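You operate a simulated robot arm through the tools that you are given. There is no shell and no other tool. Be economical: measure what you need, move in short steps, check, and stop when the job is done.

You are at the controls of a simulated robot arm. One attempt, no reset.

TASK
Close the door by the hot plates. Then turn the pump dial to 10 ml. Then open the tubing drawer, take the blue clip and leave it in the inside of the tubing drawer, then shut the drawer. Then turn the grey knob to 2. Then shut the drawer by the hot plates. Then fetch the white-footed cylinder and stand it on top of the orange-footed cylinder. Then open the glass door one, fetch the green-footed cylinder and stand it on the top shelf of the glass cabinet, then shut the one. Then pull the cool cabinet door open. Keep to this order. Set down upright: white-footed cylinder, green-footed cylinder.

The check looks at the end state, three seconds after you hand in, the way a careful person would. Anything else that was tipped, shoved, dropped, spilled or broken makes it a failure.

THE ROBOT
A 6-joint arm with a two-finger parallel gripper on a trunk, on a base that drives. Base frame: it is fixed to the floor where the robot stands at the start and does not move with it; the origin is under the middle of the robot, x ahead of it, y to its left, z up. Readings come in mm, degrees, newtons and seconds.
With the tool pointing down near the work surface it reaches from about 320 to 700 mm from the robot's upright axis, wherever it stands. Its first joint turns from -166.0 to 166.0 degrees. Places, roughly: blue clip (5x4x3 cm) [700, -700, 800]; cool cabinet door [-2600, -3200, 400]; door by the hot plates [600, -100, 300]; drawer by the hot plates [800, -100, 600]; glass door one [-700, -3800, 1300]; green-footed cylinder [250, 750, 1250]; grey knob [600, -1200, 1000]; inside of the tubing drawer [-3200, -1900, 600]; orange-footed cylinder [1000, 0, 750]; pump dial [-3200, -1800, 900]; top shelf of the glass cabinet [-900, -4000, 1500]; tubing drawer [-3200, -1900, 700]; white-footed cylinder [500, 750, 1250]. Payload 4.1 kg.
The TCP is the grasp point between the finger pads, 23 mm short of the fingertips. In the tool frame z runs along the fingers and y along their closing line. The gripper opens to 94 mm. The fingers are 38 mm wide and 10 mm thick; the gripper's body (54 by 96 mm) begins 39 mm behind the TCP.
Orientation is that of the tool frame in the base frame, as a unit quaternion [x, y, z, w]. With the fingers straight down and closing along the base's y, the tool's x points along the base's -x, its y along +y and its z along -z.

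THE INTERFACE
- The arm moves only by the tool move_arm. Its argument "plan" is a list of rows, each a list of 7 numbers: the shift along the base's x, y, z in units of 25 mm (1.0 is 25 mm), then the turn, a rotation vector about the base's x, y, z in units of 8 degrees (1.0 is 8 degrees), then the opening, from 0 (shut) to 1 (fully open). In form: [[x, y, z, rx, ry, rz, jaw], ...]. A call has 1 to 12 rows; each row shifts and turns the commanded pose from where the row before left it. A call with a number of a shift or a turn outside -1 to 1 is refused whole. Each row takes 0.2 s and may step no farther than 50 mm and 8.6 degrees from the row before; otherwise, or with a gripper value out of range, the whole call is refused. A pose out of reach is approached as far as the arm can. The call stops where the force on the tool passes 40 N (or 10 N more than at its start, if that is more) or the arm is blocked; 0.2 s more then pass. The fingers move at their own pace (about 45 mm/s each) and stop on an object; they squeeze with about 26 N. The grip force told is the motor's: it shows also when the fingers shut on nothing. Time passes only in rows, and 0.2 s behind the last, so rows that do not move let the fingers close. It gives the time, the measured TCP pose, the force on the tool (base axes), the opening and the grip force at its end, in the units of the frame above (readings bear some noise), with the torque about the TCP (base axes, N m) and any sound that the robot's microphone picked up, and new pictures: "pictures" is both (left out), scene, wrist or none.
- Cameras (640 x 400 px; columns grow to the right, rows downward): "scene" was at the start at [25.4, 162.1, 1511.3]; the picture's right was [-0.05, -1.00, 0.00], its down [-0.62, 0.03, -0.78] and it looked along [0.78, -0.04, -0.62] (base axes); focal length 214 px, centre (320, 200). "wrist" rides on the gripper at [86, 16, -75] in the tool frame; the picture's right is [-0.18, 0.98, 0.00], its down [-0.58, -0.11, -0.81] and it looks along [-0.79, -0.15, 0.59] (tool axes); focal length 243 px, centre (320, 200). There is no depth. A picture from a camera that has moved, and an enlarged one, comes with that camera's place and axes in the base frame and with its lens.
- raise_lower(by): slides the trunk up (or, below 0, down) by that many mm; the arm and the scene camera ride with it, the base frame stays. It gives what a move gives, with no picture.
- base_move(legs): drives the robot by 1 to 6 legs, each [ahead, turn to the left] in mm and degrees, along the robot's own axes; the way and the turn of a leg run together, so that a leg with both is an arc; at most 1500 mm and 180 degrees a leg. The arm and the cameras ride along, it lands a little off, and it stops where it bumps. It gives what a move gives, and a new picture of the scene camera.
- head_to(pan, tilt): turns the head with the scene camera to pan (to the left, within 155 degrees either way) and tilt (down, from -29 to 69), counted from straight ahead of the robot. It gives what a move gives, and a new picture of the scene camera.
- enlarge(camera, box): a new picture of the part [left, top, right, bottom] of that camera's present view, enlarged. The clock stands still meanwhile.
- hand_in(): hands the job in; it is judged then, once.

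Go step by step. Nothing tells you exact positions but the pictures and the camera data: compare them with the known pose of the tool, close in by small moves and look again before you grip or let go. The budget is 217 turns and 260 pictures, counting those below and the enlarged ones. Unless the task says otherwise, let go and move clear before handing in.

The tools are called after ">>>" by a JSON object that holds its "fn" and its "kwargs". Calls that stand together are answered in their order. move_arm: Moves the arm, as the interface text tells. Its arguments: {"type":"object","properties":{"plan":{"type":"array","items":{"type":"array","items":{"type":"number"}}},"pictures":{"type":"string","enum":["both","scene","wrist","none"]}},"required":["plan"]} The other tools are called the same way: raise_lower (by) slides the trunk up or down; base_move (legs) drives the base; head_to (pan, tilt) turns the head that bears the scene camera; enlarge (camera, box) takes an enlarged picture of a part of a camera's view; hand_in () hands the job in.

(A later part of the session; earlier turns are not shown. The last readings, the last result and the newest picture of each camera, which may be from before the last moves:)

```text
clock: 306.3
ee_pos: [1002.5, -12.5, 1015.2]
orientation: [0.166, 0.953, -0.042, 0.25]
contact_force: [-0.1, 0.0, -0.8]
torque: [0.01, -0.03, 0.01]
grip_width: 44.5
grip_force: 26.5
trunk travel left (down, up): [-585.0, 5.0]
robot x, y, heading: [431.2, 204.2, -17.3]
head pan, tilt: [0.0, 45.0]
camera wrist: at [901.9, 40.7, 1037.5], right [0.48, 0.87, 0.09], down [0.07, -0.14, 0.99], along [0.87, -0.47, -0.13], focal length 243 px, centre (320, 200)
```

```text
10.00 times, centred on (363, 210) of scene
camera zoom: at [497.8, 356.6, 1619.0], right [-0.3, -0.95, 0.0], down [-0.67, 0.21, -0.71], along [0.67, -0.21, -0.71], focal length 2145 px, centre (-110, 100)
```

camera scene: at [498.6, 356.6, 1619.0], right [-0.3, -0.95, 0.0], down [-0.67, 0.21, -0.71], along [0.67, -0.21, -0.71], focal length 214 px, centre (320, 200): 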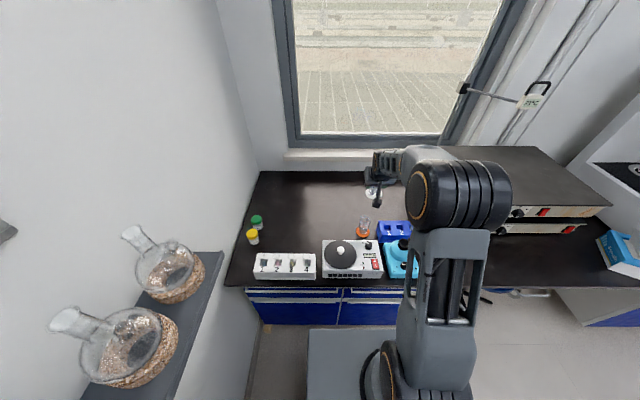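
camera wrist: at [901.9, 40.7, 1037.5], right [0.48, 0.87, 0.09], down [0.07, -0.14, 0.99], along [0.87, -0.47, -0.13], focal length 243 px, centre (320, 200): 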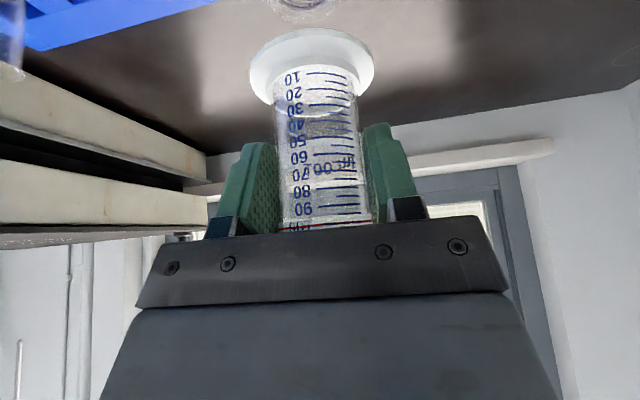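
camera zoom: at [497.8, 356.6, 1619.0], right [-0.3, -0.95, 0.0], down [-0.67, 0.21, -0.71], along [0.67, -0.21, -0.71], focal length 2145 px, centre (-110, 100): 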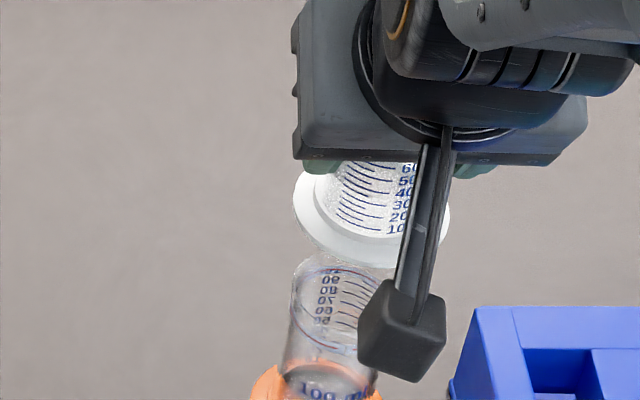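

Now it stands level like the orange one. I correct 3 mm back and 3 mm left and lower carefully.

>>> {"fn": "move_arm", "kwargs": {"plan": [[-0.07, 0.17, -0.6, 0, 0, 0, 0.3], [0, 0, -0.5, 0, 0, 0, 0.3]], "pictures": "wrist"}}

>>> {"fn": "enlarge", "kwargs": {"camera": "scene", "box": [331, 195, 395, 235]}}

```text
clock: 306.9
ee_pos: [999.4, -7.4, 985.1]
orientation: [0.166, 0.953, -0.043, 0.249]
contact_force: [0.3, 0.3, -0.9]
torque: [-0.01, -0.01, 0.01]
grip_width: 44.5
grip_force: 25.8
trunk travel left (down, up): [-585.0, 5.0]
robot x, y, heading: [426.3, 205.6, -17.3]
head pan, tilt: [0.0, 45.0]
camera wrist: at [899.0, 44.8, 1008.0], right [0.48, 0.87, 0.09], down [0.07, -0.14, 0.99], along [0.87, -0.47, -0.13], focal length 243 px, centre (320, 200)
```

wrist: 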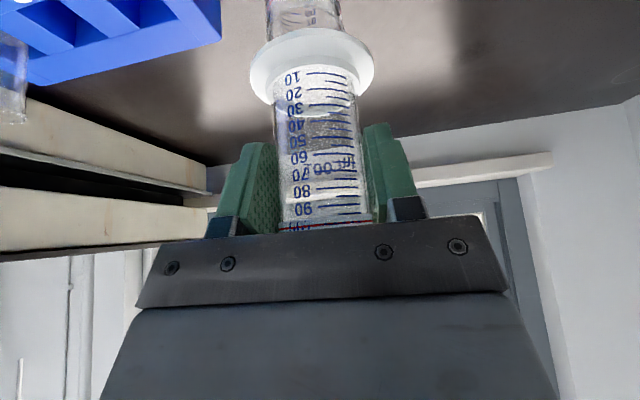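

```text
10.00 times, centred on (363, 215) of scene
camera zoom: at [498.1, 356.5, 1619.0], right [-0.3, -0.95, 0.0], down [-0.67, 0.21, -0.71], along [0.67, -0.21, -0.71], focal length 2145 px, centre (-110, 50)
```

zoom: 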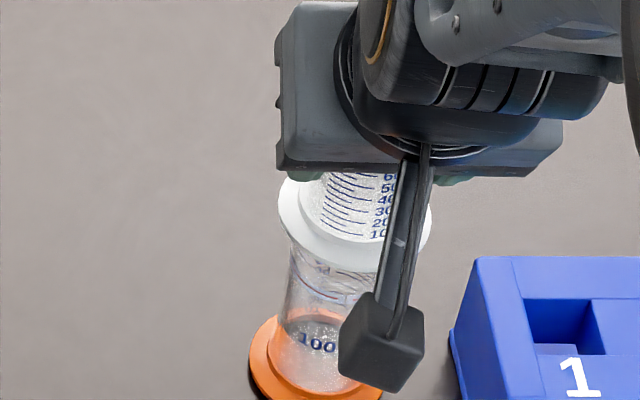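

>>> {"fn": "move_arm", "kwargs": {"plan": [[0.06, -0.02, -0.15, 0, 0, 0, 0.3], [0, 0, -0.1, 0, 0, 0, 0.3], [0, 0, -0.1, 0, 0, 0, 0.3]], "pictures": "wrist"}}

```text
clock: 307.7
ee_pos: [1001.4, -8.6, 976.4]
orientation: [0.165, 0.953, -0.042, 0.249]
contact_force: [0.8, -0.1, -1.7]
torque: [-0.01, 0.01, 0.0]
grip_width: 44.6
grip_force: 26.5
trunk travel left (down, up): [-585.0, 5.0]
robot x, y, heading: [430.1, 205.1, -17.5]
head pan, tilt: [0.0, 45.0]
camera wrist: at [901.7, 44.1, 999.9], right [0.48, 0.87, 0.09], down [0.07, -0.14, 0.99], along [0.87, -0.47, -0.13], focal length 243 px, centre (320, 200)
```

wrist: 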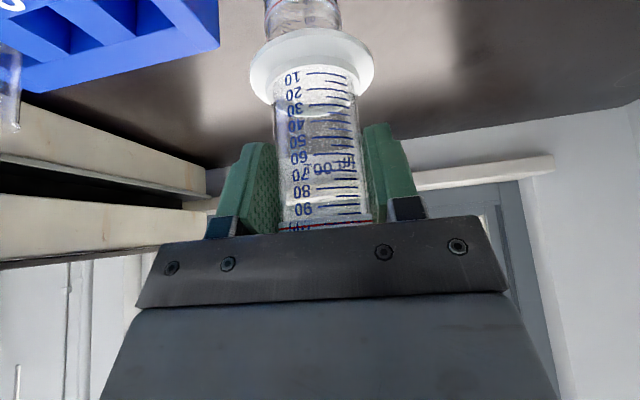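

>>> {"fn": "move_arm", "kwargs": {"plan": [[0, 0, -0.08, 0, 0, 0, 0.3], [0, 0, -0.08, 0, 0, 0, 0.3]], "pictures": "none"}}

>>> {"fn": "enlarge", "kwargs": {"camera": "scene", "box": [331, 195, 395, 235]}}

```text
clock: 308.3
ee_pos: [1002.5, -9.4, 972.9]
orientation: [0.165, 0.953, -0.042, 0.25]
contact_force: [0.1, 0.4, -1.8]
torque: [0.0, 0.03, 0.04]
grip_width: 44.5
grip_force: 26.0
trunk travel left (down, up): [-585.0, 5.0]
robot x, y, heading: [425.5, 203.6, -17.6]
head pan, tilt: [0.0, 45.0]
```

```text
10.00 times, centred on (363, 215) of scene
camera zoom: at [497.9, 356.6, 1619.0], right [-0.3, -0.95, 0.0], down [-0.67, 0.21, -0.71], along [0.67, -0.21, -0.71], focal length 2145 px, centre (-110, 50)
```

zoom: 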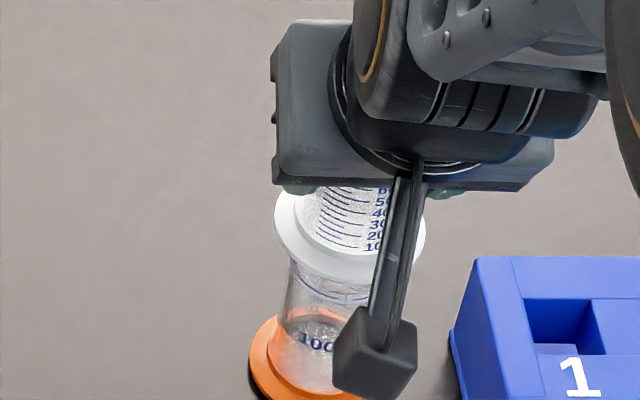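

>>> {"fn": "move_arm", "kwargs": {"plan": [[0, 0, -0.08, 0, 0, 0, 0.3], [0, 0, -0.08, 0, 0, 0, 0.3]], "pictures": "none"}}

>>> {"fn": "move_arm", "kwargs": {"plan": [[0, 0, -0.08, 0, 0, 0, 0.3], [0, 0, 0, 0, 0, 0, 0.3]], "pictures": "wrist"}}

```text
clock: 308.9
ee_pos: [1003.8, -7.8, 969.3]
orientation: [0.165, 0.953, -0.042, 0.25]
contact_force: [0.7, -0.5, -1.0]
torque: [-0.01, 0.01, -0.02]
grip_width: 44.7
grip_force: 26.0
trunk travel left (down, up): [-585.0, 5.0]
robot x, y, heading: [424.7, 204.3, -17.7]
head pan, tilt: [0.0, 45.0]
```

```text
clock: 309.5
ee_pos: [1003.4, -8.7, 967.1]
orientation: [0.165, 0.953, -0.042, 0.249]
contact_force: [-0.1, 0.8, -1.2]
torque: [0.01, 0.05, -0.01]
grip_width: 44.5
grip_force: 26.5
trunk travel left (down, up): [-585.0, 5.0]
robot x, y, heading: [427.3, 203.3, -17.3]
head pan, tilt: [0.0, 45.0]
camera wrist: at [902.5, 43.9, 990.2], right [0.48, 0.87, 0.09], down [0.07, -0.14, 0.99], along [0.87, -0.47, -0.13], focal length 243 px, centre (320, 200)
```

wrist: 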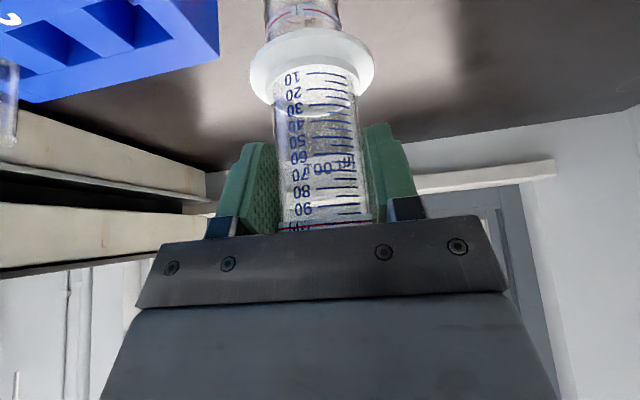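

>>> {"fn": "enlarge", "kwargs": {"camera": "wrist", "box": [240, 0, 384, 90]}}

>>> {"fn": "move_arm", "kwargs": {"plan": [[0, 0, -0.08, 0, 0, 0, 0.3], [0, 0, -0.08, 0, 0, 0, 0.3]], "pictures": "none"}}

```text
4.44 times, centred on (312, 45) of wrist
camera zoom: at [902.5, 43.9, 990.2], right [0.48, 0.87, 0.09], down [0.07, -0.14, 0.99], along [0.87, -0.47, -0.13], focal length 1078 px, centre (356, 889)
```

zoom: 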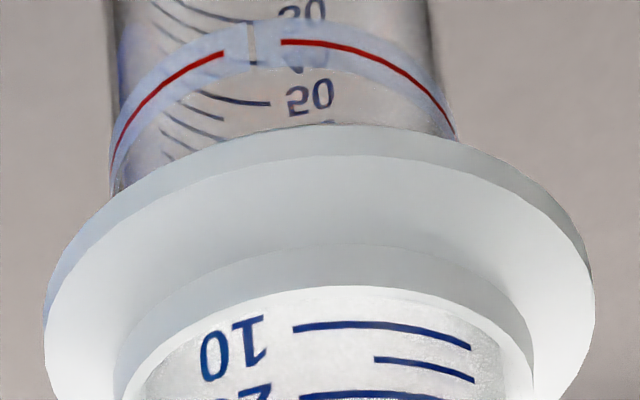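

```text
clock: 310.1
ee_pos: [1003.0, -8.3, 962.5]
orientation: [0.164, 0.954, -0.042, 0.249]
contact_force: [-0.5, 0.1, -1.5]
torque: [0.02, 0.0, -0.05]
grip_width: 44.5
grip_force: 26.4
trunk travel left (down, up): [-585.0, 5.0]
robot x, y, heading: [424.2, 205.0, -17.6]
head pan, tilt: [0.0, 45.0]
```

>>> {"fn": "move_arm", "kwargs": {"plan": [[0, 0, -0.08, 0, 0, 0, 0.3], [0, 0, -0.08, 0, 0, 0, 0.3]], "pictures": "none"}}

>>> {"fn": "move_arm", "kwargs": {"plan": [[0, 0, -0.08, 0, 0, 0, 0.3], [0, 0, 0, 0, 0, 0, 0.3]], "pictures": "wrist"}}

```text
clock: 310.7
ee_pos: [1002.4, -8.6, 959.0]
orientation: [0.164, 0.953, -0.043, 0.25]
contact_force: [0.8, 0.4, -1.2]
torque: [-0.01, 0.04, -0.02]
grip_width: 44.6
grip_force: 25.6
trunk travel left (down, up): [-585.0, 5.0]
robot x, y, heading: [427.6, 202.8, -17.6]
head pan, tilt: [0.0, 45.0]
```

```text
clock: 311.3
ee_pos: [1003.4, -9.6, 956.8]
orientation: [0.165, 0.953, -0.044, 0.249]
contact_force: [-0.3, -0.3, -1.9]
torque: [0.01, 0.01, 0.02]
grip_width: 44.2
grip_force: 25.7
trunk travel left (down, up): [-585.0, 5.0]
robot x, y, heading: [426.7, 202.8, -17.5]
head pan, tilt: [0.0, 45.0]
camera wrist: at [902.1, 43.4, 979.8], right [0.48, 0.87, 0.09], down [0.07, -0.14, 0.99], along [0.87, -0.47, -0.13], focal length 243 px, centre (320, 200)
```

wrist: 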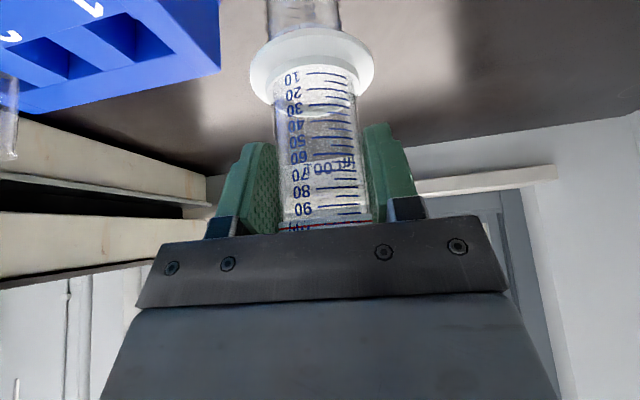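

>>> {"fn": "enlarge", "kwargs": {"camera": "scene", "box": [331, 200, 395, 240]}}

>>> {"fn": "enlarge", "kwargs": {"camera": "wrist", "box": [240, 0, 384, 90]}}

```text
10.00 times, centred on (363, 220) of scene
camera zoom: at [497.9, 356.6, 1619.0], right [-0.3, -0.95, 0.0], down [-0.67, 0.21, -0.71], along [0.67, -0.21, -0.71], focal length 2145 px, centre (-110, 0)
```

zoom: 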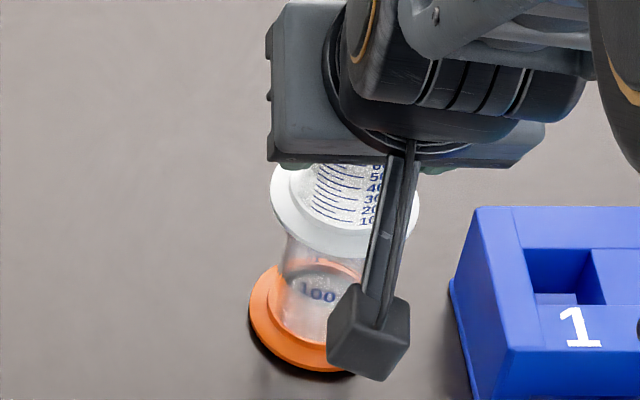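

```text
4.44 times, centred on (312, 45) of wrist
camera zoom: at [902.1, 43.4, 979.8], right [0.48, 0.87, 0.09], down [0.07, -0.14, 0.99], along [0.87, -0.47, -0.13], focal length 1078 px, centre (356, 889)
```

zoom: 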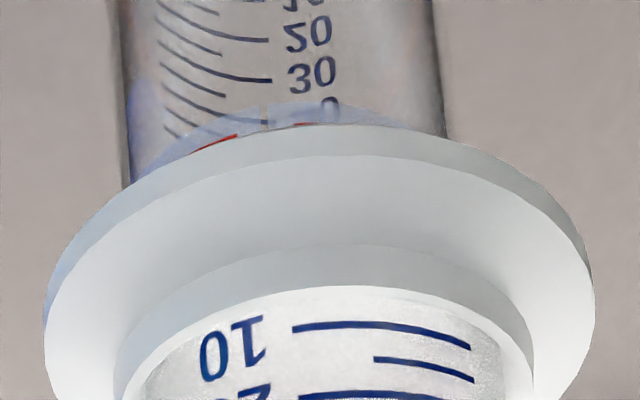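

No contact yet; comparing foot and rim in the same picture shows the white one must go ~13 mm farther ahead and 3 mm right. I raise slightly and correct.

>>> {"fn": "move_arm", "kwargs": {"plan": [[0, 0, 0.5, 0, 0, 0, 0.3], [0.46, -0.27, 0, 0, 0, 0, 0.3], [0, 0, 0, 0, 0, 0, 0.3]], "pictures": "wrist"}}

>>> {"fn": "enlarge", "kwargs": {"camera": "scene", "box": [331, 200, 395, 240]}}

>>> {"fn": "enlarge", "kwargs": {"camera": "wrist", "box": [240, 0, 384, 90]}}

```text
clock: 312.1
ee_pos: [1014.1, -16.4, 969.9]
orientation: [0.166, 0.953, -0.043, 0.249]
contact_force: [-0.1, -0.5, -1.1]
torque: [0.0, -0.01, 0.03]
grip_width: 44.7
grip_force: 25.6
trunk travel left (down, up): [-585.0, 5.0]
robot x, y, heading: [423.5, 203.1, -17.6]
head pan, tilt: [0.0, 45.0]
camera wrist: at [913.5, 37.0, 992.2], right [0.48, 0.87, 0.09], down [0.07, -0.14, 0.99], along [0.87, -0.47, -0.13], focal length 243 px, centre (320, 200)
```

wrist: 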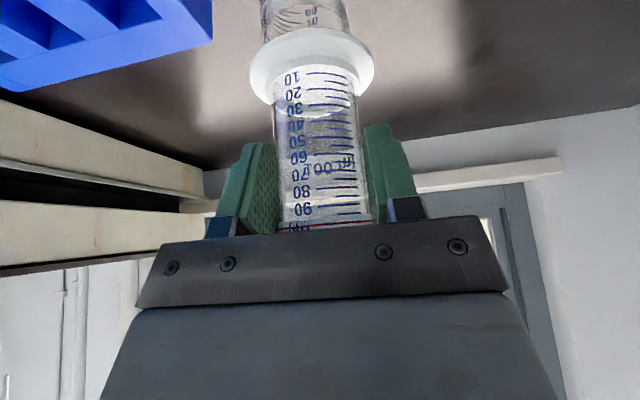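

```text
10.00 times, centred on (363, 220) of scene
camera zoom: at [498.0, 356.6, 1619.0], right [-0.3, -0.95, 0.0], down [-0.67, 0.21, -0.71], along [0.67, -0.21, -0.71], focal length 2145 px, centre (-110, 0)
```

zoom: 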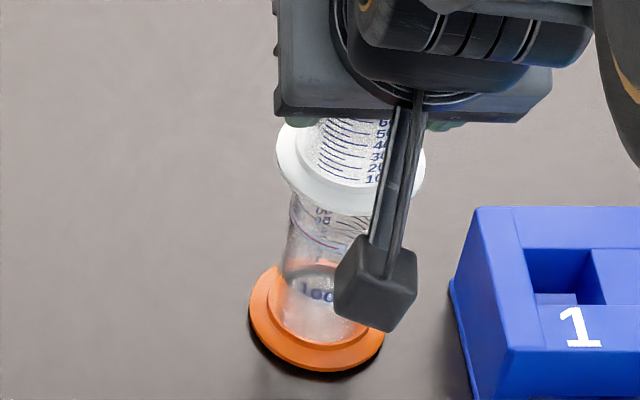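

```text
4.44 times, centred on (312, 45) of wrist
camera zoom: at [913.5, 37.0, 992.2], right [0.48, 0.87, 0.09], down [0.07, -0.14, 0.99], along [0.87, -0.47, -0.13], focal length 1078 px, centre (356, 889)
```

zoom: 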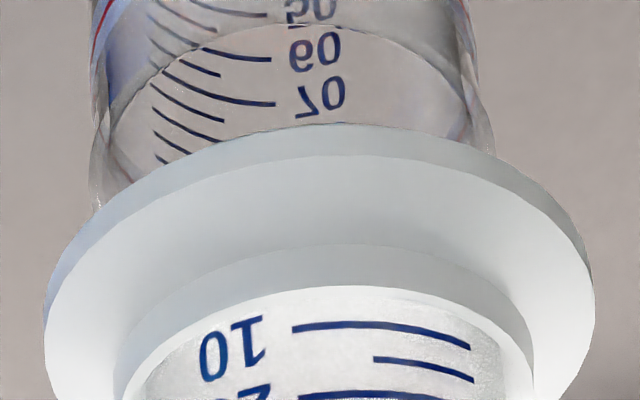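

Alignment now looks close; a 2 mm shift right and then down in small steps until contact.

>>> {"fn": "move_arm", "kwargs": {"plan": [[-0.02, -0.07, -0.2, 0, 0, 0, 0.3], [0, 0, -0.1, 0, 0, 0, 0.3], [0, 0, -0.08, 0, 0, 0, 0.3]], "pictures": "none"}}

>>> {"fn": "move_arm", "kwargs": {"plan": [[0, 0, -0.08, 0, 0, 0, 0.3], [0, 0, -0.08, 0, 0, 0, 0.3]], "pictures": "none"}}

>>> {"fn": "move_arm", "kwargs": {"plan": [[0, 0, -0.08, 0, 0, 0, 0.3], [0, 0, 0, 0, 0, 0, 0.3]], "pictures": "none"}}

```text
clock: 312.9
ee_pos: [1015.6, -18.1, 959.7]
orientation: [0.165, 0.953, -0.043, 0.25]
contact_force: [0.2, -0.5, -0.5]
torque: [0.02, 0.02, 0.0]
grip_width: 44.4
grip_force: 25.4
trunk travel left (down, up): [-585.0, 5.0]
robot x, y, heading: [421.6, 204.7, -17.5]
head pan, tilt: [0.0, 45.0]
```

```text
clock: 313.5
ee_pos: [1014.0, -17.2, 956.5]
orientation: [0.164, 0.953, -0.042, 0.25]
contact_force: [0.0, -0.5, -1.0]
torque: [0.03, 0.01, 0.02]
grip_width: 44.5
grip_force: 26.8
trunk travel left (down, up): [-585.0, 5.0]
robot x, y, heading: [426.6, 203.9, -17.6]
head pan, tilt: [0.0, 45.0]
```

```text
clock: 314.1
ee_pos: [1013.5, -17.8, 955.2]
orientation: [0.165, 0.953, -0.043, 0.252]
contact_force: [-1.0, 0.7, 8.3]
torque: [0.04, 0.04, 0.01]
grip_width: 44.5
grip_force: 26.0
trunk travel left (down, up): [-585.0, 5.0]
robot x, y, heading: [426.0, 203.0, -17.8]
head pan, tilt: [0.0, 45.0]
```

Contact (about 9 N upward at TCP z≈955). I check the alignment before letting go.

>>> {"fn": "enlarge", "kwargs": {"camera": "scene", "box": [331, 200, 395, 240]}}

>>> {"fn": "enlarge", "kwargs": {"camera": "wrist", "box": [240, 0, 384, 90]}}

```text
10.00 times, centred on (363, 220) of scene
camera zoom: at [496.9, 357.1, 1619.1], right [-0.3, -0.95, 0.0], down [-0.67, 0.21, -0.71], along [0.67, -0.21, -0.71], focal length 2145 px, centre (-110, 0)
```

zoom: 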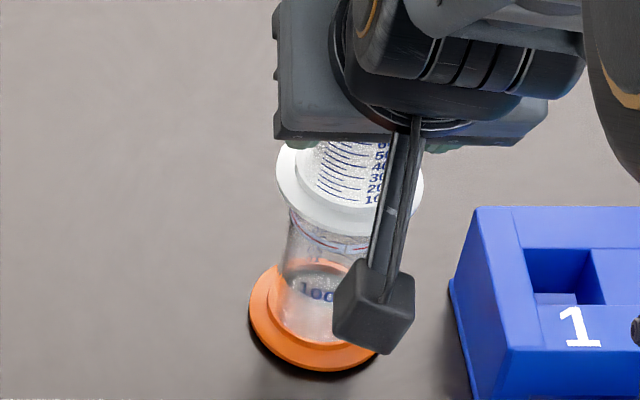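

```text
4.44 times, centred on (312, 45) of wrist
camera zoom: at [913.3, 35.1, 977.5], right [0.48, 0.87, 0.09], down [0.07, -0.14, 0.99], along [0.87, -0.47, -0.12], focal length 1078 px, centre (356, 889)
```

zoom: 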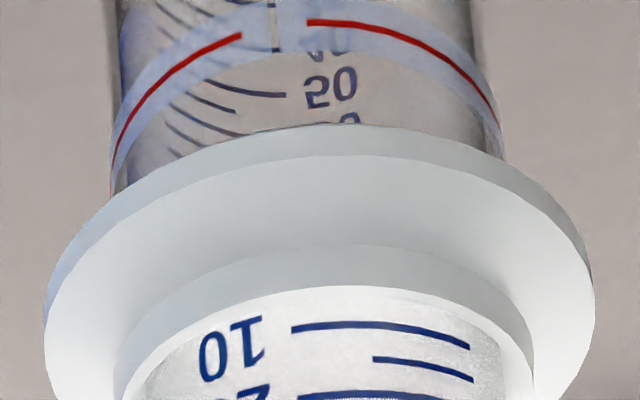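

Aligned within ~2 mm. I open gently and rise.

>>> {"fn": "move_arm", "kwargs": {"plan": [[0, 0, 0, 0, 0, 0, 0.5], [0, 0, 0, 0, 0, 0, 0.52], [0, 0, 0, 0, 0, 0, 0.6], [0, 0, 0, 0, 0, 0, 0.7], [0, 0, 0, 0, 0, 0, 0.7]], "pictures": "wrist"}}

```text
clock: 315.3
ee_pos: [1014.7, -18.0, 954.1]
orientation: [0.165, 0.953, -0.042, 0.249]
contact_force: [-0.8, 0.3, -0.8]
torque: [0.0, -0.01, -0.04]
grip_width: 65.7
grip_force: 0.0
trunk travel left (down, up): [-585.0, 5.0]
robot x, y, heading: [432.7, 205.1, -17.3]
head pan, tilt: [0.0, 45.0]
camera wrist: at [913.2, 35.0, 976.5], right [0.48, 0.87, 0.09], down [0.07, -0.14, 0.99], along [0.87, -0.47, -0.13], focal length 243 px, centre (320, 200)
```

wrist: 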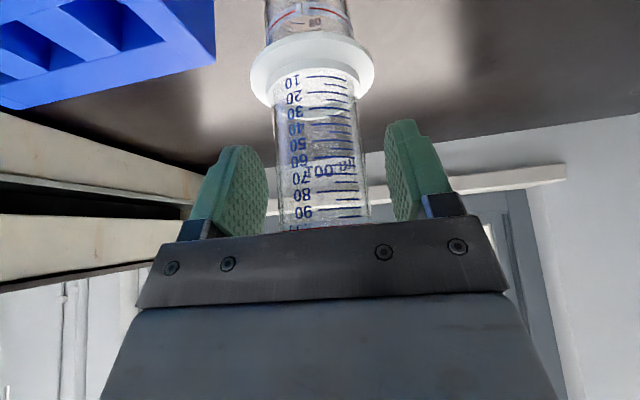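

It stands by itself. I rise straight up.

>>> {"fn": "move_arm", "kwargs": {"plan": [[0, 0, 0.5, 0, 0, 0, 0.7], [0, 0, 1, 0, 0, 0, 0.7], [0, 0, 1, 0, 0, 0, 0.7], [0, 0, 1, 0, 0, 0, 0.7], [0, 0, 1, 0, 0, 0, 0.7], [-0.9, 0.3, 1, 0, 0, 0, 0.7], [-0.9, 0.3, 1, 0, 0, 0, 0.7], [-0.9, 0.3, 1, 0, 0, 0, 0.7], [-0.9, 0.3, 1, 0, 0, 0, 0.7], [-0.9, 0.3, 1, 0, 0, 0, 0.7], [-0.9, 0.3, 1, 0, 0, 0, 0.7], [-0.9, 0.3, 1, 0, 0, 0, 0.7]], "pictures": "scene"}}

>>> {"fn": "enlarge", "kwargs": {"camera": "scene", "box": [315, 190, 411, 250]}}

```text
clock: 317.9
ee_pos: [855.2, 35.5, 1241.1]
orientation: [0.165, 0.953, -0.043, 0.25]
contact_force: [-1.0, 0.4, -0.5]
torque: [0.0, 0.0, 0.0]
grip_width: 65.8
grip_force: 0.0
trunk travel left (down, up): [-585.0, 5.0]
robot x, y, heading: [428.6, 204.8, -17.7]
head pan, tilt: [0.0, 45.0]
camera scene: at [497.1, 357.0, 1619.0], right [-0.3, -0.95, 0.0], down [-0.67, 0.21, -0.71], along [0.67, -0.21, -0.71], focal length 214 px, centre (320, 200)
```

scene: 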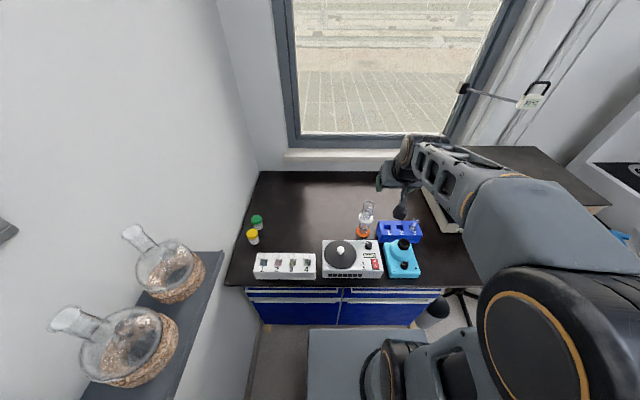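

```text
6.67 times, centred on (363, 220) of scene
camera zoom: at [497.1, 357.0, 1619.0], right [-0.3, -0.95, 0.0], down [-0.67, 0.21, -0.71], along [0.67, -0.21, -0.71], focal length 1430 px, centre (33, 67)
```

zoom: 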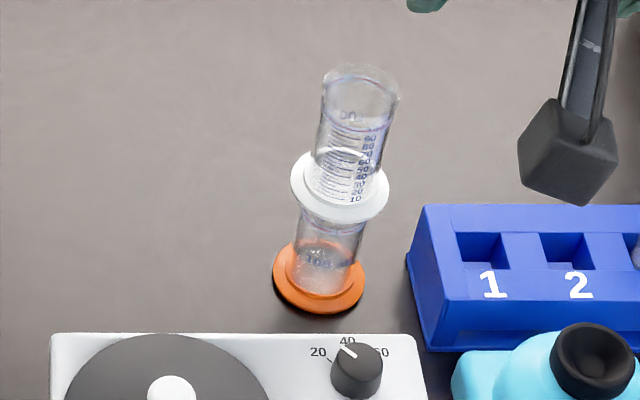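

The stack stands well. Next is glass door one at the far cabinet; I back away and drive across the room.

>>> {"fn": "base_move", "kwargs": {"legs": [[-260, 0], [0, -91], [1500, 0], [1300, 0]]}}

>>> {"fn": "head_to", "kwargs": {"pan": 0, "tilt": 15}}

```text
clock: 336.7
ee_pos: [-852.2, -2788.3, 1241.3]
orientation: [0.792, 0.555, -0.207, 0.146]
contact_force: [0.1, 0.4, -0.3]
torque: [-0.01, 0.03, 0.02]
grip_width: 65.8
grip_force: 0.1
trunk travel left (down, up): [-585.0, 5.0]
robot x, y, heading: [-679.9, -2358.9, -107.8]
head pan, tilt: [0.0, 45.0]
camera scene: at [-528.9, -2432.1, 1619.0], right [-0.95, 0.31, 0.0], down [0.22, 0.67, -0.71], along [-0.22, -0.67, -0.71], focal length 214 px, centre (320, 200)
```

scene: 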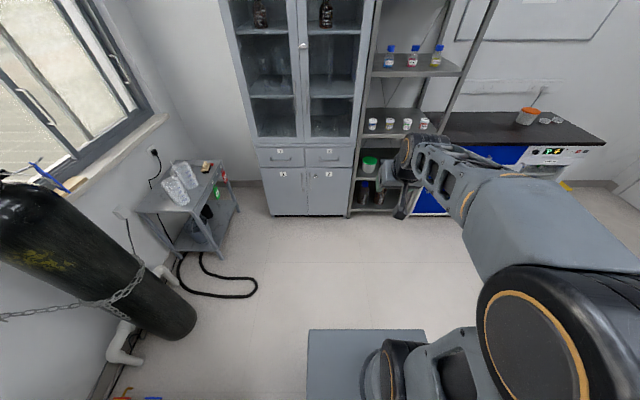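

```text
clock: 337.7
ee_pos: [-851.6, -2789.2, 1241.5]
orientation: [0.793, 0.554, -0.206, 0.145]
contact_force: [-0.2, -0.1, -0.1]
torque: [-0.01, -0.01, -0.01]
grip_width: 65.8
grip_force: 0.1
trunk travel left (down, up): [-585.0, 5.0]
robot x, y, heading: [-680.2, -2359.3, -107.9]
head pan, tilt: [0.0, 15.0]
camera scene: at [-532.5, -2443.4, 1665.7], right [-0.95, 0.31, 0.0], down [0.08, 0.25, -0.97], along [-0.3, -0.92, -0.26], focal length 214 px, centre (320, 200)
```

scene: 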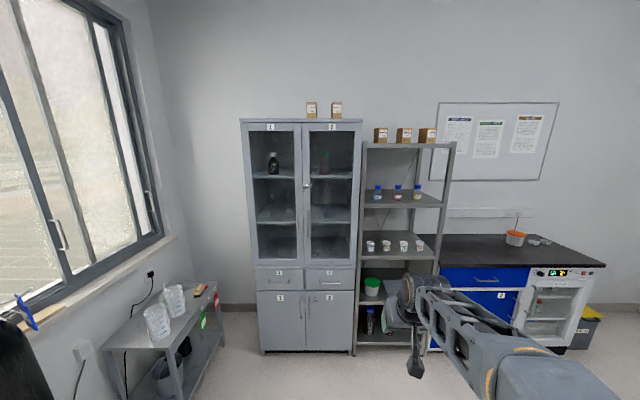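

>>> {"fn": "enlarge", "kwargs": {"camera": "scene", "box": [232, 110, 376, 200]}}

>>> {"fn": "enlarge", "kwargs": {"camera": "scene", "box": [232, 180, 376, 270]}}

```text
4.44 times, centred on (304, 155) of scene
camera zoom: at [-532.5, -2443.4, 1665.7], right [-0.95, 0.31, 0.0], down [0.08, 0.25, -0.97], along [-0.3, -0.92, -0.26], focal length 953 px, centre (391, 400)
```

zoom: 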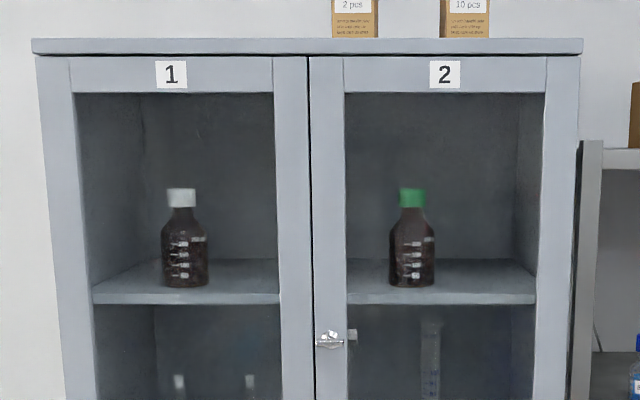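

```text
4.44 times, centred on (304, 225) of scene
camera zoom: at [-532.5, -2443.4, 1665.7], right [-0.95, 0.31, 0.0], down [0.08, 0.25, -0.97], along [-0.3, -0.92, -0.26], focal length 953 px, centre (391, 89)
```

zoom: 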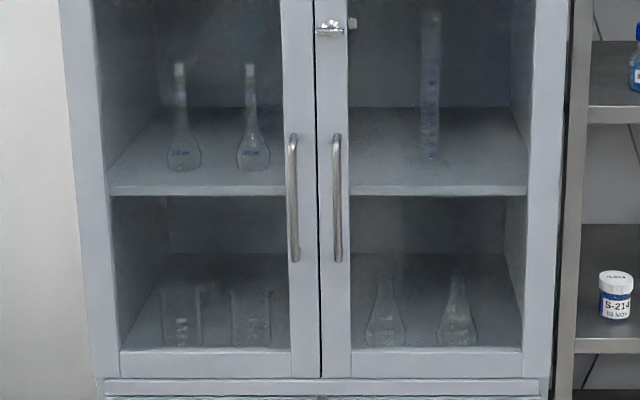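

Glass door one is the left door with a vertical handle near (-805, -3774, 1130); the top shelf is at z≈1445. I drive nearer, slightly to the right of the handle.

>>> {"fn": "base_move", "kwargs": {"legs": [[0, 15.4], [770, 0], [0, -16.2]]}}

```text
clock: 343.6
ee_pos: [-882.3, -3547.7, 1240.9]
orientation: [0.793, 0.554, -0.207, 0.146]
contact_force: [-0.9, -0.5, -0.3]
torque: [0.0, -0.02, 0.01]
grip_width: 65.7
grip_force: 0.0
trunk travel left (down, up): [-585.0, 5.0]
robot x, y, heading: [-709.5, -3121.3, -107.9]
head pan, tilt: [0.0, 15.0]
camera scene: at [-560.9, -3204.3, 1665.8], right [-0.95, 0.31, 0.0], down [0.08, 0.25, -0.97], along [-0.3, -0.92, -0.26], focal length 214 px, centre (320, 200)
```

scene: 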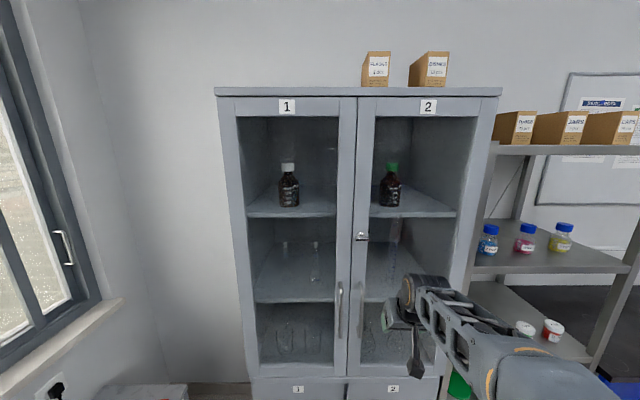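

The handle is at about (-795, -3728, 1148). I turn the tool to horizontal and line it up with the handle.

>>> {"fn": "move_arm", "kwargs": {"plan": [[0.6, -0.4, -0.46, -0.89, 0.288, 0, 0.6], [0.6, -0.4, -0.46, -0.89, 0.288, 0, 0.6], [0.6, -0.4, -0.46, -0.89, 0.288, 0, 0.6], [0.6, -0.4, -0.46, -0.89, 0.288, 0, 0.6], [0.6, -0.4, -0.46, -0.89, 0.288, 0, 0.6], [0.6, -0.4, -0.46, -0.89, 0.288, 0, 0.6], [0.6, -0.4, -0.46, 0, 0, 0, 0.6], [0.6, -0.4, -0.46, 0, 0, 0, 0.6]]}}

```text
clock: 345.4
ee_pos: [-808.1, -3600.5, 1166.0]
orientation: [0.733, 0.48, -0.413, 0.248]
contact_force: [-0.7, 0.0, 0.6]
torque: [-0.02, -0.01, 0.02]
grip_width: 56.3
grip_force: 0.1
out of reach, approached as far as the arm can: row 3, 4, 5, 6
trunk travel left (down, up): [-585.0, 5.0]
robot x, y, heading: [-708.5, -3118.4, -108.1]
head pan, tilt: [0.0, 15.0]
camera scene: at [-560.5, -3204.7, 1665.8], right [-0.95, 0.31, 0.0], down [0.08, 0.25, -0.97], along [-0.3, -0.92, -0.26], focal length 214 px, centre (320, 200)
camera wrist: at [-749.1, -3508.1, 1134.1], right [0.86, -0.5, 0.12], down [0.08, 0.37, 0.93], along [-0.51, -0.78, 0.36], focal length 243 px, centre (320, 200)
```

scene: 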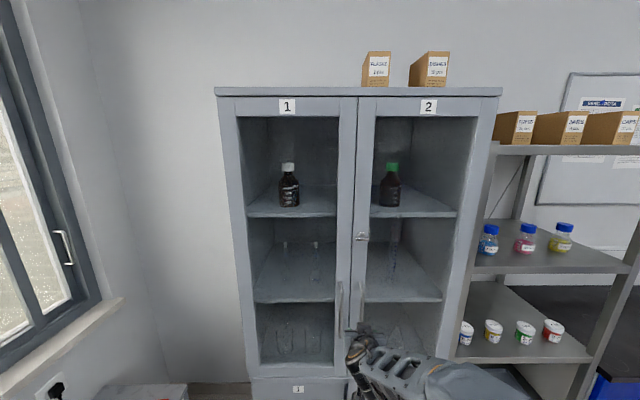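
wrist: 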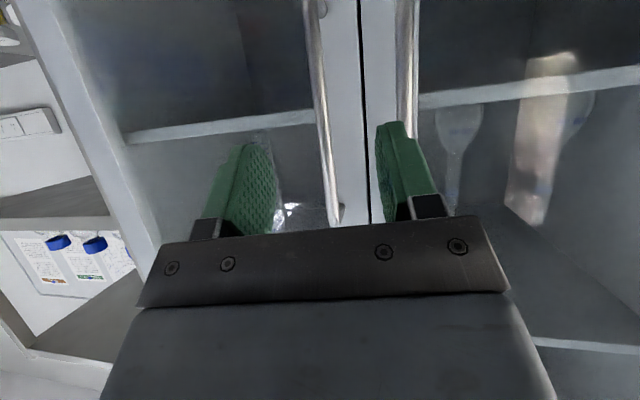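

>>> {"fn": "move_arm", "kwargs": {"plan": [[0.98, -0.32, -0.3, 0, 0, 0, 0.6], [0.98, -0.32, -0.3, 0, 0, 0, 0.6], [-0.31, -0.95, 0, 0, 0, 0, 0.6], [-0.31, -0.95, 0, 0, 0, 0, 0.6], [-0.31, -0.95, 0, 0, 0, 0, 0.6]]}}

```text
clock: 346.6
ee_pos: [-785.0, -3689.4, 1152.3]
orientation: [0.734, 0.479, -0.413, 0.248]
contact_force: [0.3, -0.9, -0.4]
torque: [-0.01, -0.02, -0.01]
grip_width: 56.3
grip_force: 0.1
trunk travel left (down, up): [-585.0, 5.0]
robot x, y, heading: [-708.1, -3124.2, -108.3]
head pan, tilt: [0.0, 15.0]
camera scene: at [-560.8, -3204.7, 1665.8], right [-0.95, 0.31, 0.0], down [0.08, 0.25, -0.97], along [-0.3, -0.92, -0.26], focal length 214 px, centre (320, 200)
camera wrist: at [-725.3, -3596.4, 1118.7], right [0.86, -0.5, 0.12], down [0.08, 0.37, 0.93], along [-0.51, -0.78, 0.36], focal length 243 px, centre (320, 200)
```

scene: 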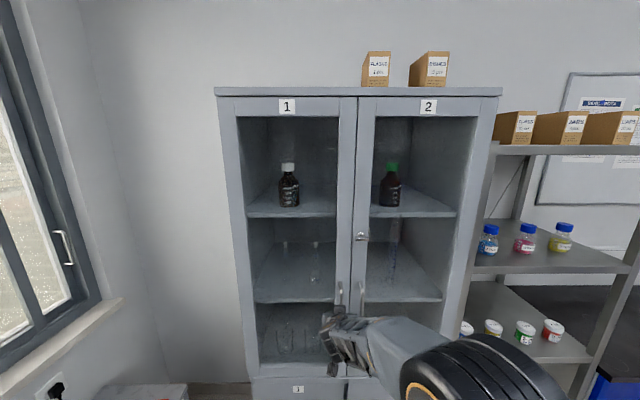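
wrist: 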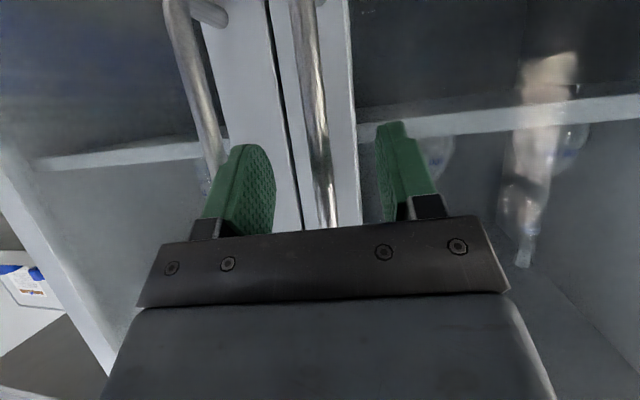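

>>> {"fn": "move_arm", "kwargs": {"plan": [[-0.2, -0.62, 0, 0, 0, 0, 0.6], [-0.2, -0.62, 0, 0, 0, 0, 0.55], [0, 0, 0, 0, 0, 0, 0], [0, 0, 0, 0, 0, 0, 0], [0, 0, 0, 0, 0, 0, 0], [0, 0, 0, 0, 0, 0, 0]]}}

```text
clock: 347.8
ee_pos: [-795.5, -3713.2, 1153.7]
orientation: [0.735, 0.477, -0.415, 0.246]
contact_force: [0.6, 26.0, 3.4]
torque: [-2.16, -0.37, 0.04]
grip_width: 13.2
grip_force: 25.8
trunk travel left (down, up): [-585.0, 5.0]
robot x, y, heading: [-705.4, -3120.2, -108.0]
head pan, tilt: [0.0, 15.0]
stopped in row 5: the force on the tool passed its limit at 49 N (the readings are from after the stop); the commanded pose is now the measured one
camera scene: at [-560.3, -3198.1, 1666.3], right [-0.95, 0.31, 0.0], down [0.08, 0.24, -0.97], along [-0.3, -0.92, -0.26], focal length 214 px, centre (320, 200)
camera wrist: at [-736.7, -3621.4, 1119.8], right [0.85, -0.51, 0.12], down [0.09, 0.37, 0.93], along [-0.52, -0.78, 0.36], focal length 243 px, centre (320, 200)
```

scene: 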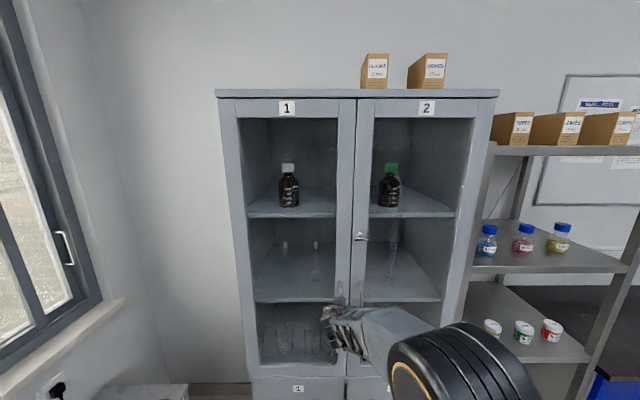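
wrist: 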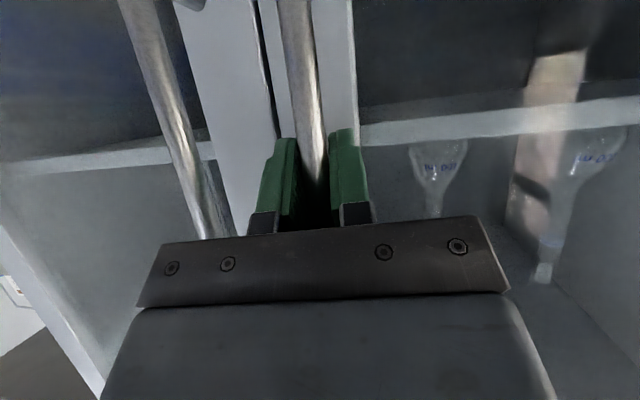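

The bar is gripped (fingertips touched the door). I pull along the door's arc, hinge on the left.

>>> {"fn": "move_arm", "kwargs": {"plan": [[0.06, 0.18, 0, 0, 0, 0, 0], [0.53, 0.92, 0, 0, 0, -0.3, 0], [0.59, 0.88, 0, 0, 0, -0.3, 0], [0.66, 0.82, 0, 0, 0, -0.3, 0]]}}

```text
clock: 348.8
ee_pos: [-750.9, -3645.8, 1152.8]
orientation: [0.763, 0.431, -0.429, 0.22]
contact_force: [-19.0, 17.8, 19.6]
torque: [-1.47, -1.52, 0.27]
grip_width: 12.9
grip_force: 45.3
trunk travel left (down, up): [-585.0, 5.0]
robot x, y, heading: [-703.5, -3120.4, -107.8]
head pan, tilt: [0.0, 15.0]
camera scene: at [-564.1, -3198.3, 1666.5], right [-0.95, 0.31, 0.0], down [0.08, 0.24, -0.97], along [-0.3, -0.92, -0.26], focal length 214 px, centre (320, 200)
camera wrist: at [-681.2, -3561.3, 1119.6], right [0.78, -0.61, 0.12], down [0.13, 0.35, 0.93], along [-0.61, -0.71, 0.36], focal length 243 px, centre (320, 200)
```

scene: 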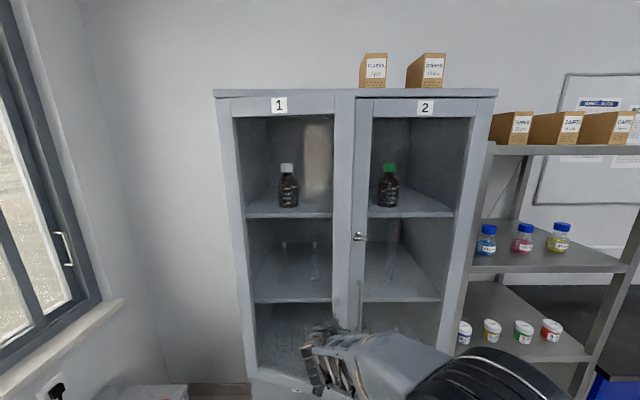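
wrist: 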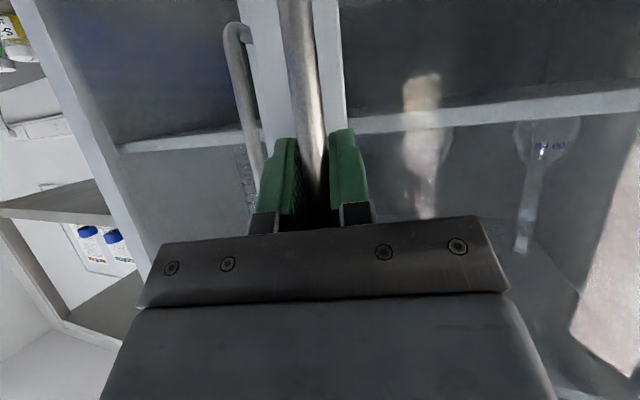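

The door is swinging open. The force suggests a slightly larger radius, so I correct a bit and pull on.

>>> {"fn": "move_arm", "kwargs": {"plan": [[-0.15, 0.06, 0, 0, 0, 0, 0], [0.62, 0.84, 0, 0, 0, -0.3, 0], [0.68, 0.79, 0, 0, 0, -0.3, 0], [0.74, 0.74, 0, 0, 0, -0.4, 0], [0.8, 0.68, 0, 0, 0, -0.4, 0]]}}

```text
clock: 349.9
ee_pos: [-693.7, -3592.0, 1152.9]
orientation: [0.792, 0.375, -0.441, 0.195]
contact_force: [10.8, -16.0, -6.9]
torque: [-1.33, -1.48, -0.02]
grip_width: 12.5
grip_force: 45.5
trunk travel left (down, up): [-585.0, 5.0]
robot x, y, heading: [-708.5, -3120.0, -108.0]
head pan, tilt: [0.0, 15.0]
stopped in row 5: the force on the tool passed its limit at 45 N (the readings are from after the stop); the commanded pose is now the measured one
camera scene: at [-559.3, -3207.2, 1664.8], right [-0.95, 0.3, 0.0], down [0.08, 0.25, -0.97], along [-0.29, -0.92, -0.26], focal length 214 px, centre (320, 200)
camera wrist: at [-612.2, -3518.6, 1119.5], right [0.69, -0.71, 0.13], down [0.17, 0.34, 0.92], along [-0.7, -0.62, 0.36], focal length 243 px, centre (320, 200)
```

scene: 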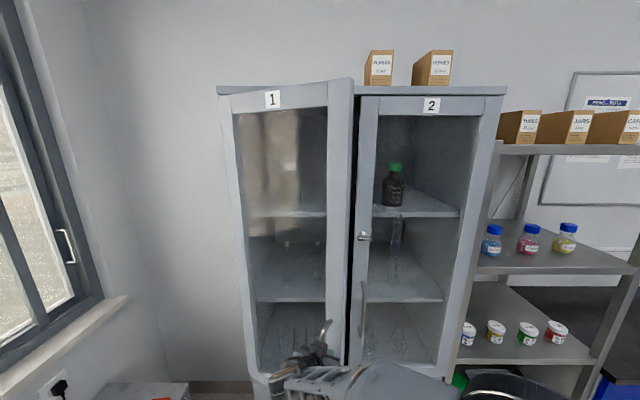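
wrist: 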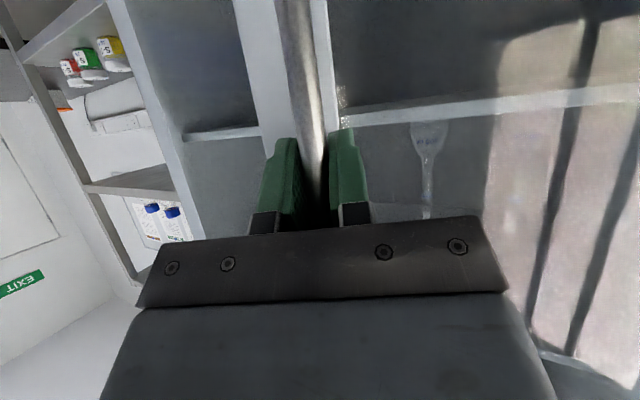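

>>> {"fn": "move_arm", "kwargs": {"plan": [[0.79, 0.52, 0, 0, 0, -0.4, 0], [0.82, 0.47, 0, 0, 0, -0.4, 0], [0.86, 0.41, 0, 0, 0, -0.4, 0], [0.88, 0.35, 0, 0, 0, -0.4, 0]]}}

```text
clock: 350.9
ee_pos: [-609.3, -3549.8, 1154.3]
orientation: [0.828, 0.286, -0.461, 0.145]
contact_force: [10.9, -32.7, 2.2]
torque: [-1.51, -1.22, -0.16]
grip_width: 12.7
grip_force: 45.4
trunk travel left (down, up): [-585.0, 5.0]
robot x, y, heading: [-706.8, -3122.5, -107.8]
head pan, tilt: [0.0, 15.0]
camera scene: at [-558.0, -3209.4, 1665.5], right [-0.95, 0.31, 0.0], down [0.08, 0.25, -0.97], along [-0.3, -0.92, -0.26], focal length 214 px, centre (320, 200)
camera wrist: at [-513.7, -3494.9, 1119.3], right [0.52, -0.85, 0.13], down [0.24, 0.29, 0.92], along [-0.82, -0.45, 0.36], focal length 243 px, centre (320, 200)
```

scene: 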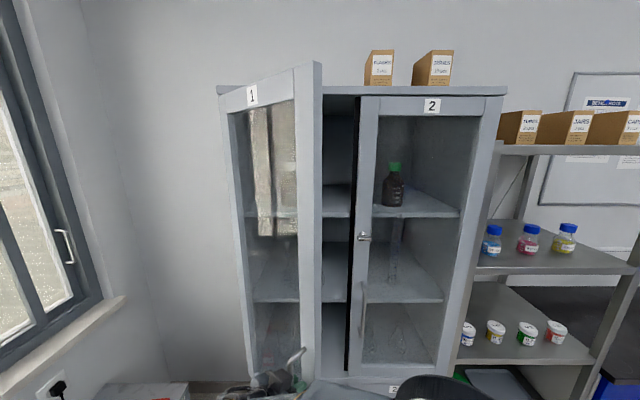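
wrist: 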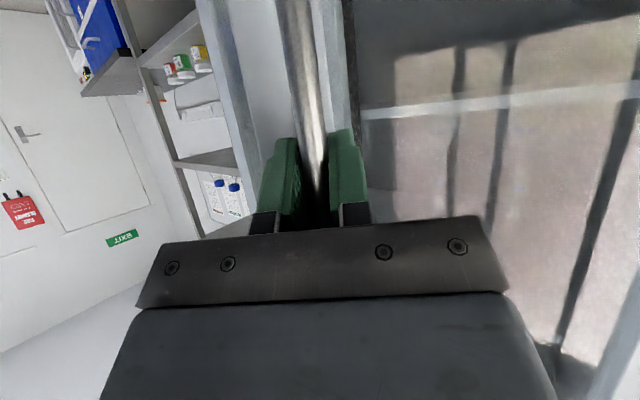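

>>> {"fn": "move_arm", "kwargs": {"plan": [[0.08, -0.15, 0, 0, 0, 0, 0], [0.9, 0.28, 0, 0, 0, -0.4, 0], [0.92, 0.22, 0, 0, 0, -0.4, 0], [0.93, 0.16, 0, 0, 0, -0.4, 0], [0.94, 0.09, 0, 0, 0, -0.4, 0]]}}

```text
clock: 352.1
ee_pos: [-519.2, -3530.8, 1152.2]
orientation: [0.855, 0.19, -0.475, 0.089]
contact_force: [1.1, -22.1, -5.4]
torque: [-2.25, 0.42, -0.16]
grip_width: 12.9
grip_force: 44.8
trunk travel left (down, up): [-585.0, 5.0]
robot x, y, heading: [-708.0, -3121.0, -108.0]
head pan, tilt: [0.0, 15.0]
camera scene: at [-559.3, -3207.8, 1665.4], right [-0.95, 0.31, 0.0], down [0.08, 0.25, -0.97], along [-0.3, -0.92, -0.26], focal length 214 px, centre (320, 200)
camera wrist: at [-413.3, -3500.9, 1119.1], right [0.31, -0.94, 0.13], down [0.31, 0.23, 0.92], along [-0.9, -0.25, 0.36], focal length 243 px, centre (320, 200)
```

scene: 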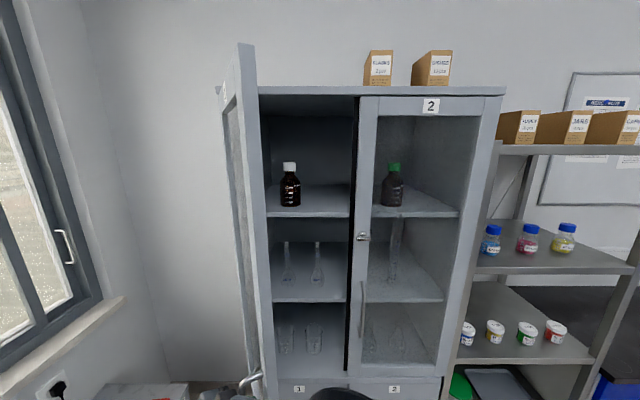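
wrist: 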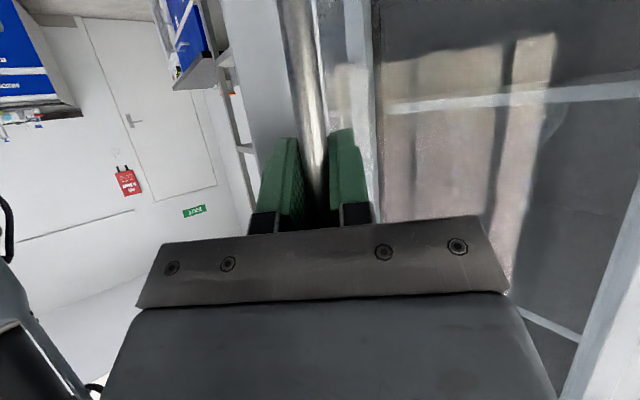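

>>> {"fn": "move_arm", "kwargs": {"plan": [[0.05, -0.12, 0, 0, 0, 0, 0], [1, 0.04, 0, 0, 0, -0.4, 0], [1, -0.04, 0, 0, 0, -0.4, 0], [1, -0.12, 0, 0, 0, -0.4, 0], [1, -0.19, 0, 0, 0, -0.4, 0]]}}

```text
clock: 353.3
ee_pos: [-416.5, -3543.1, 1153.4]
orientation: [0.87, 0.093, -0.483, 0.036]
contact_force: [-6.6, -21.6, -11.0]
torque: [-2.09, 0.63, -0.1]
grip_width: 12.8
grip_force: 45.1
trunk travel left (down, up): [-585.0, 5.0]
robot x, y, heading: [-709.2, -3116.9, -108.1]
head pan, tilt: [0.0, 15.0]
camera scene: at [-560.3, -3208.7, 1665.6], right [-0.95, 0.31, 0.0], down [0.08, 0.25, -0.97], along [-0.3, -0.92, -0.26], focal length 214 px, centre (320, 200)
camera wrist: at [-308.2, -3537.2, 1119.3], right [0.1, -0.99, 0.13], down [0.35, 0.16, 0.92], along [-0.93, -0.05, 0.36], focal length 243 px, centre (320, 200)
```

scene: 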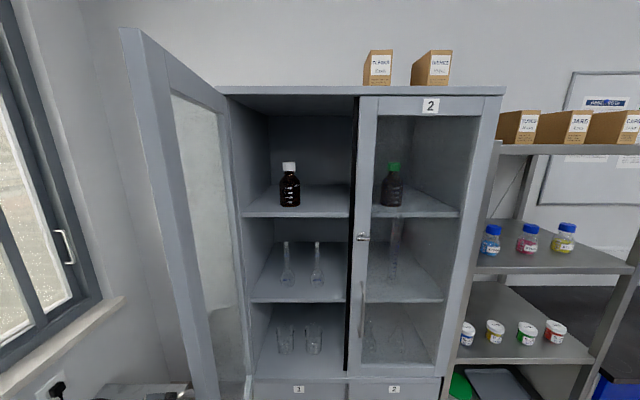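
wrist: 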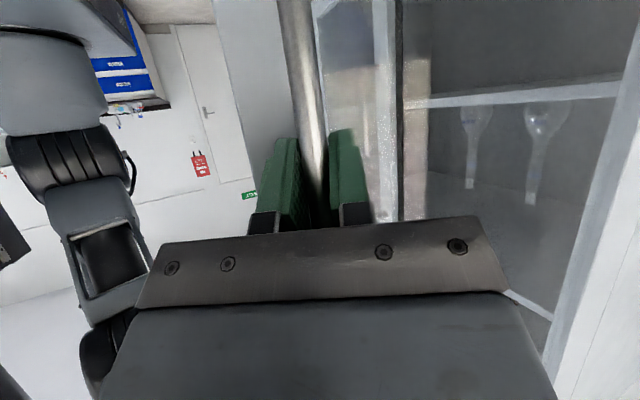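

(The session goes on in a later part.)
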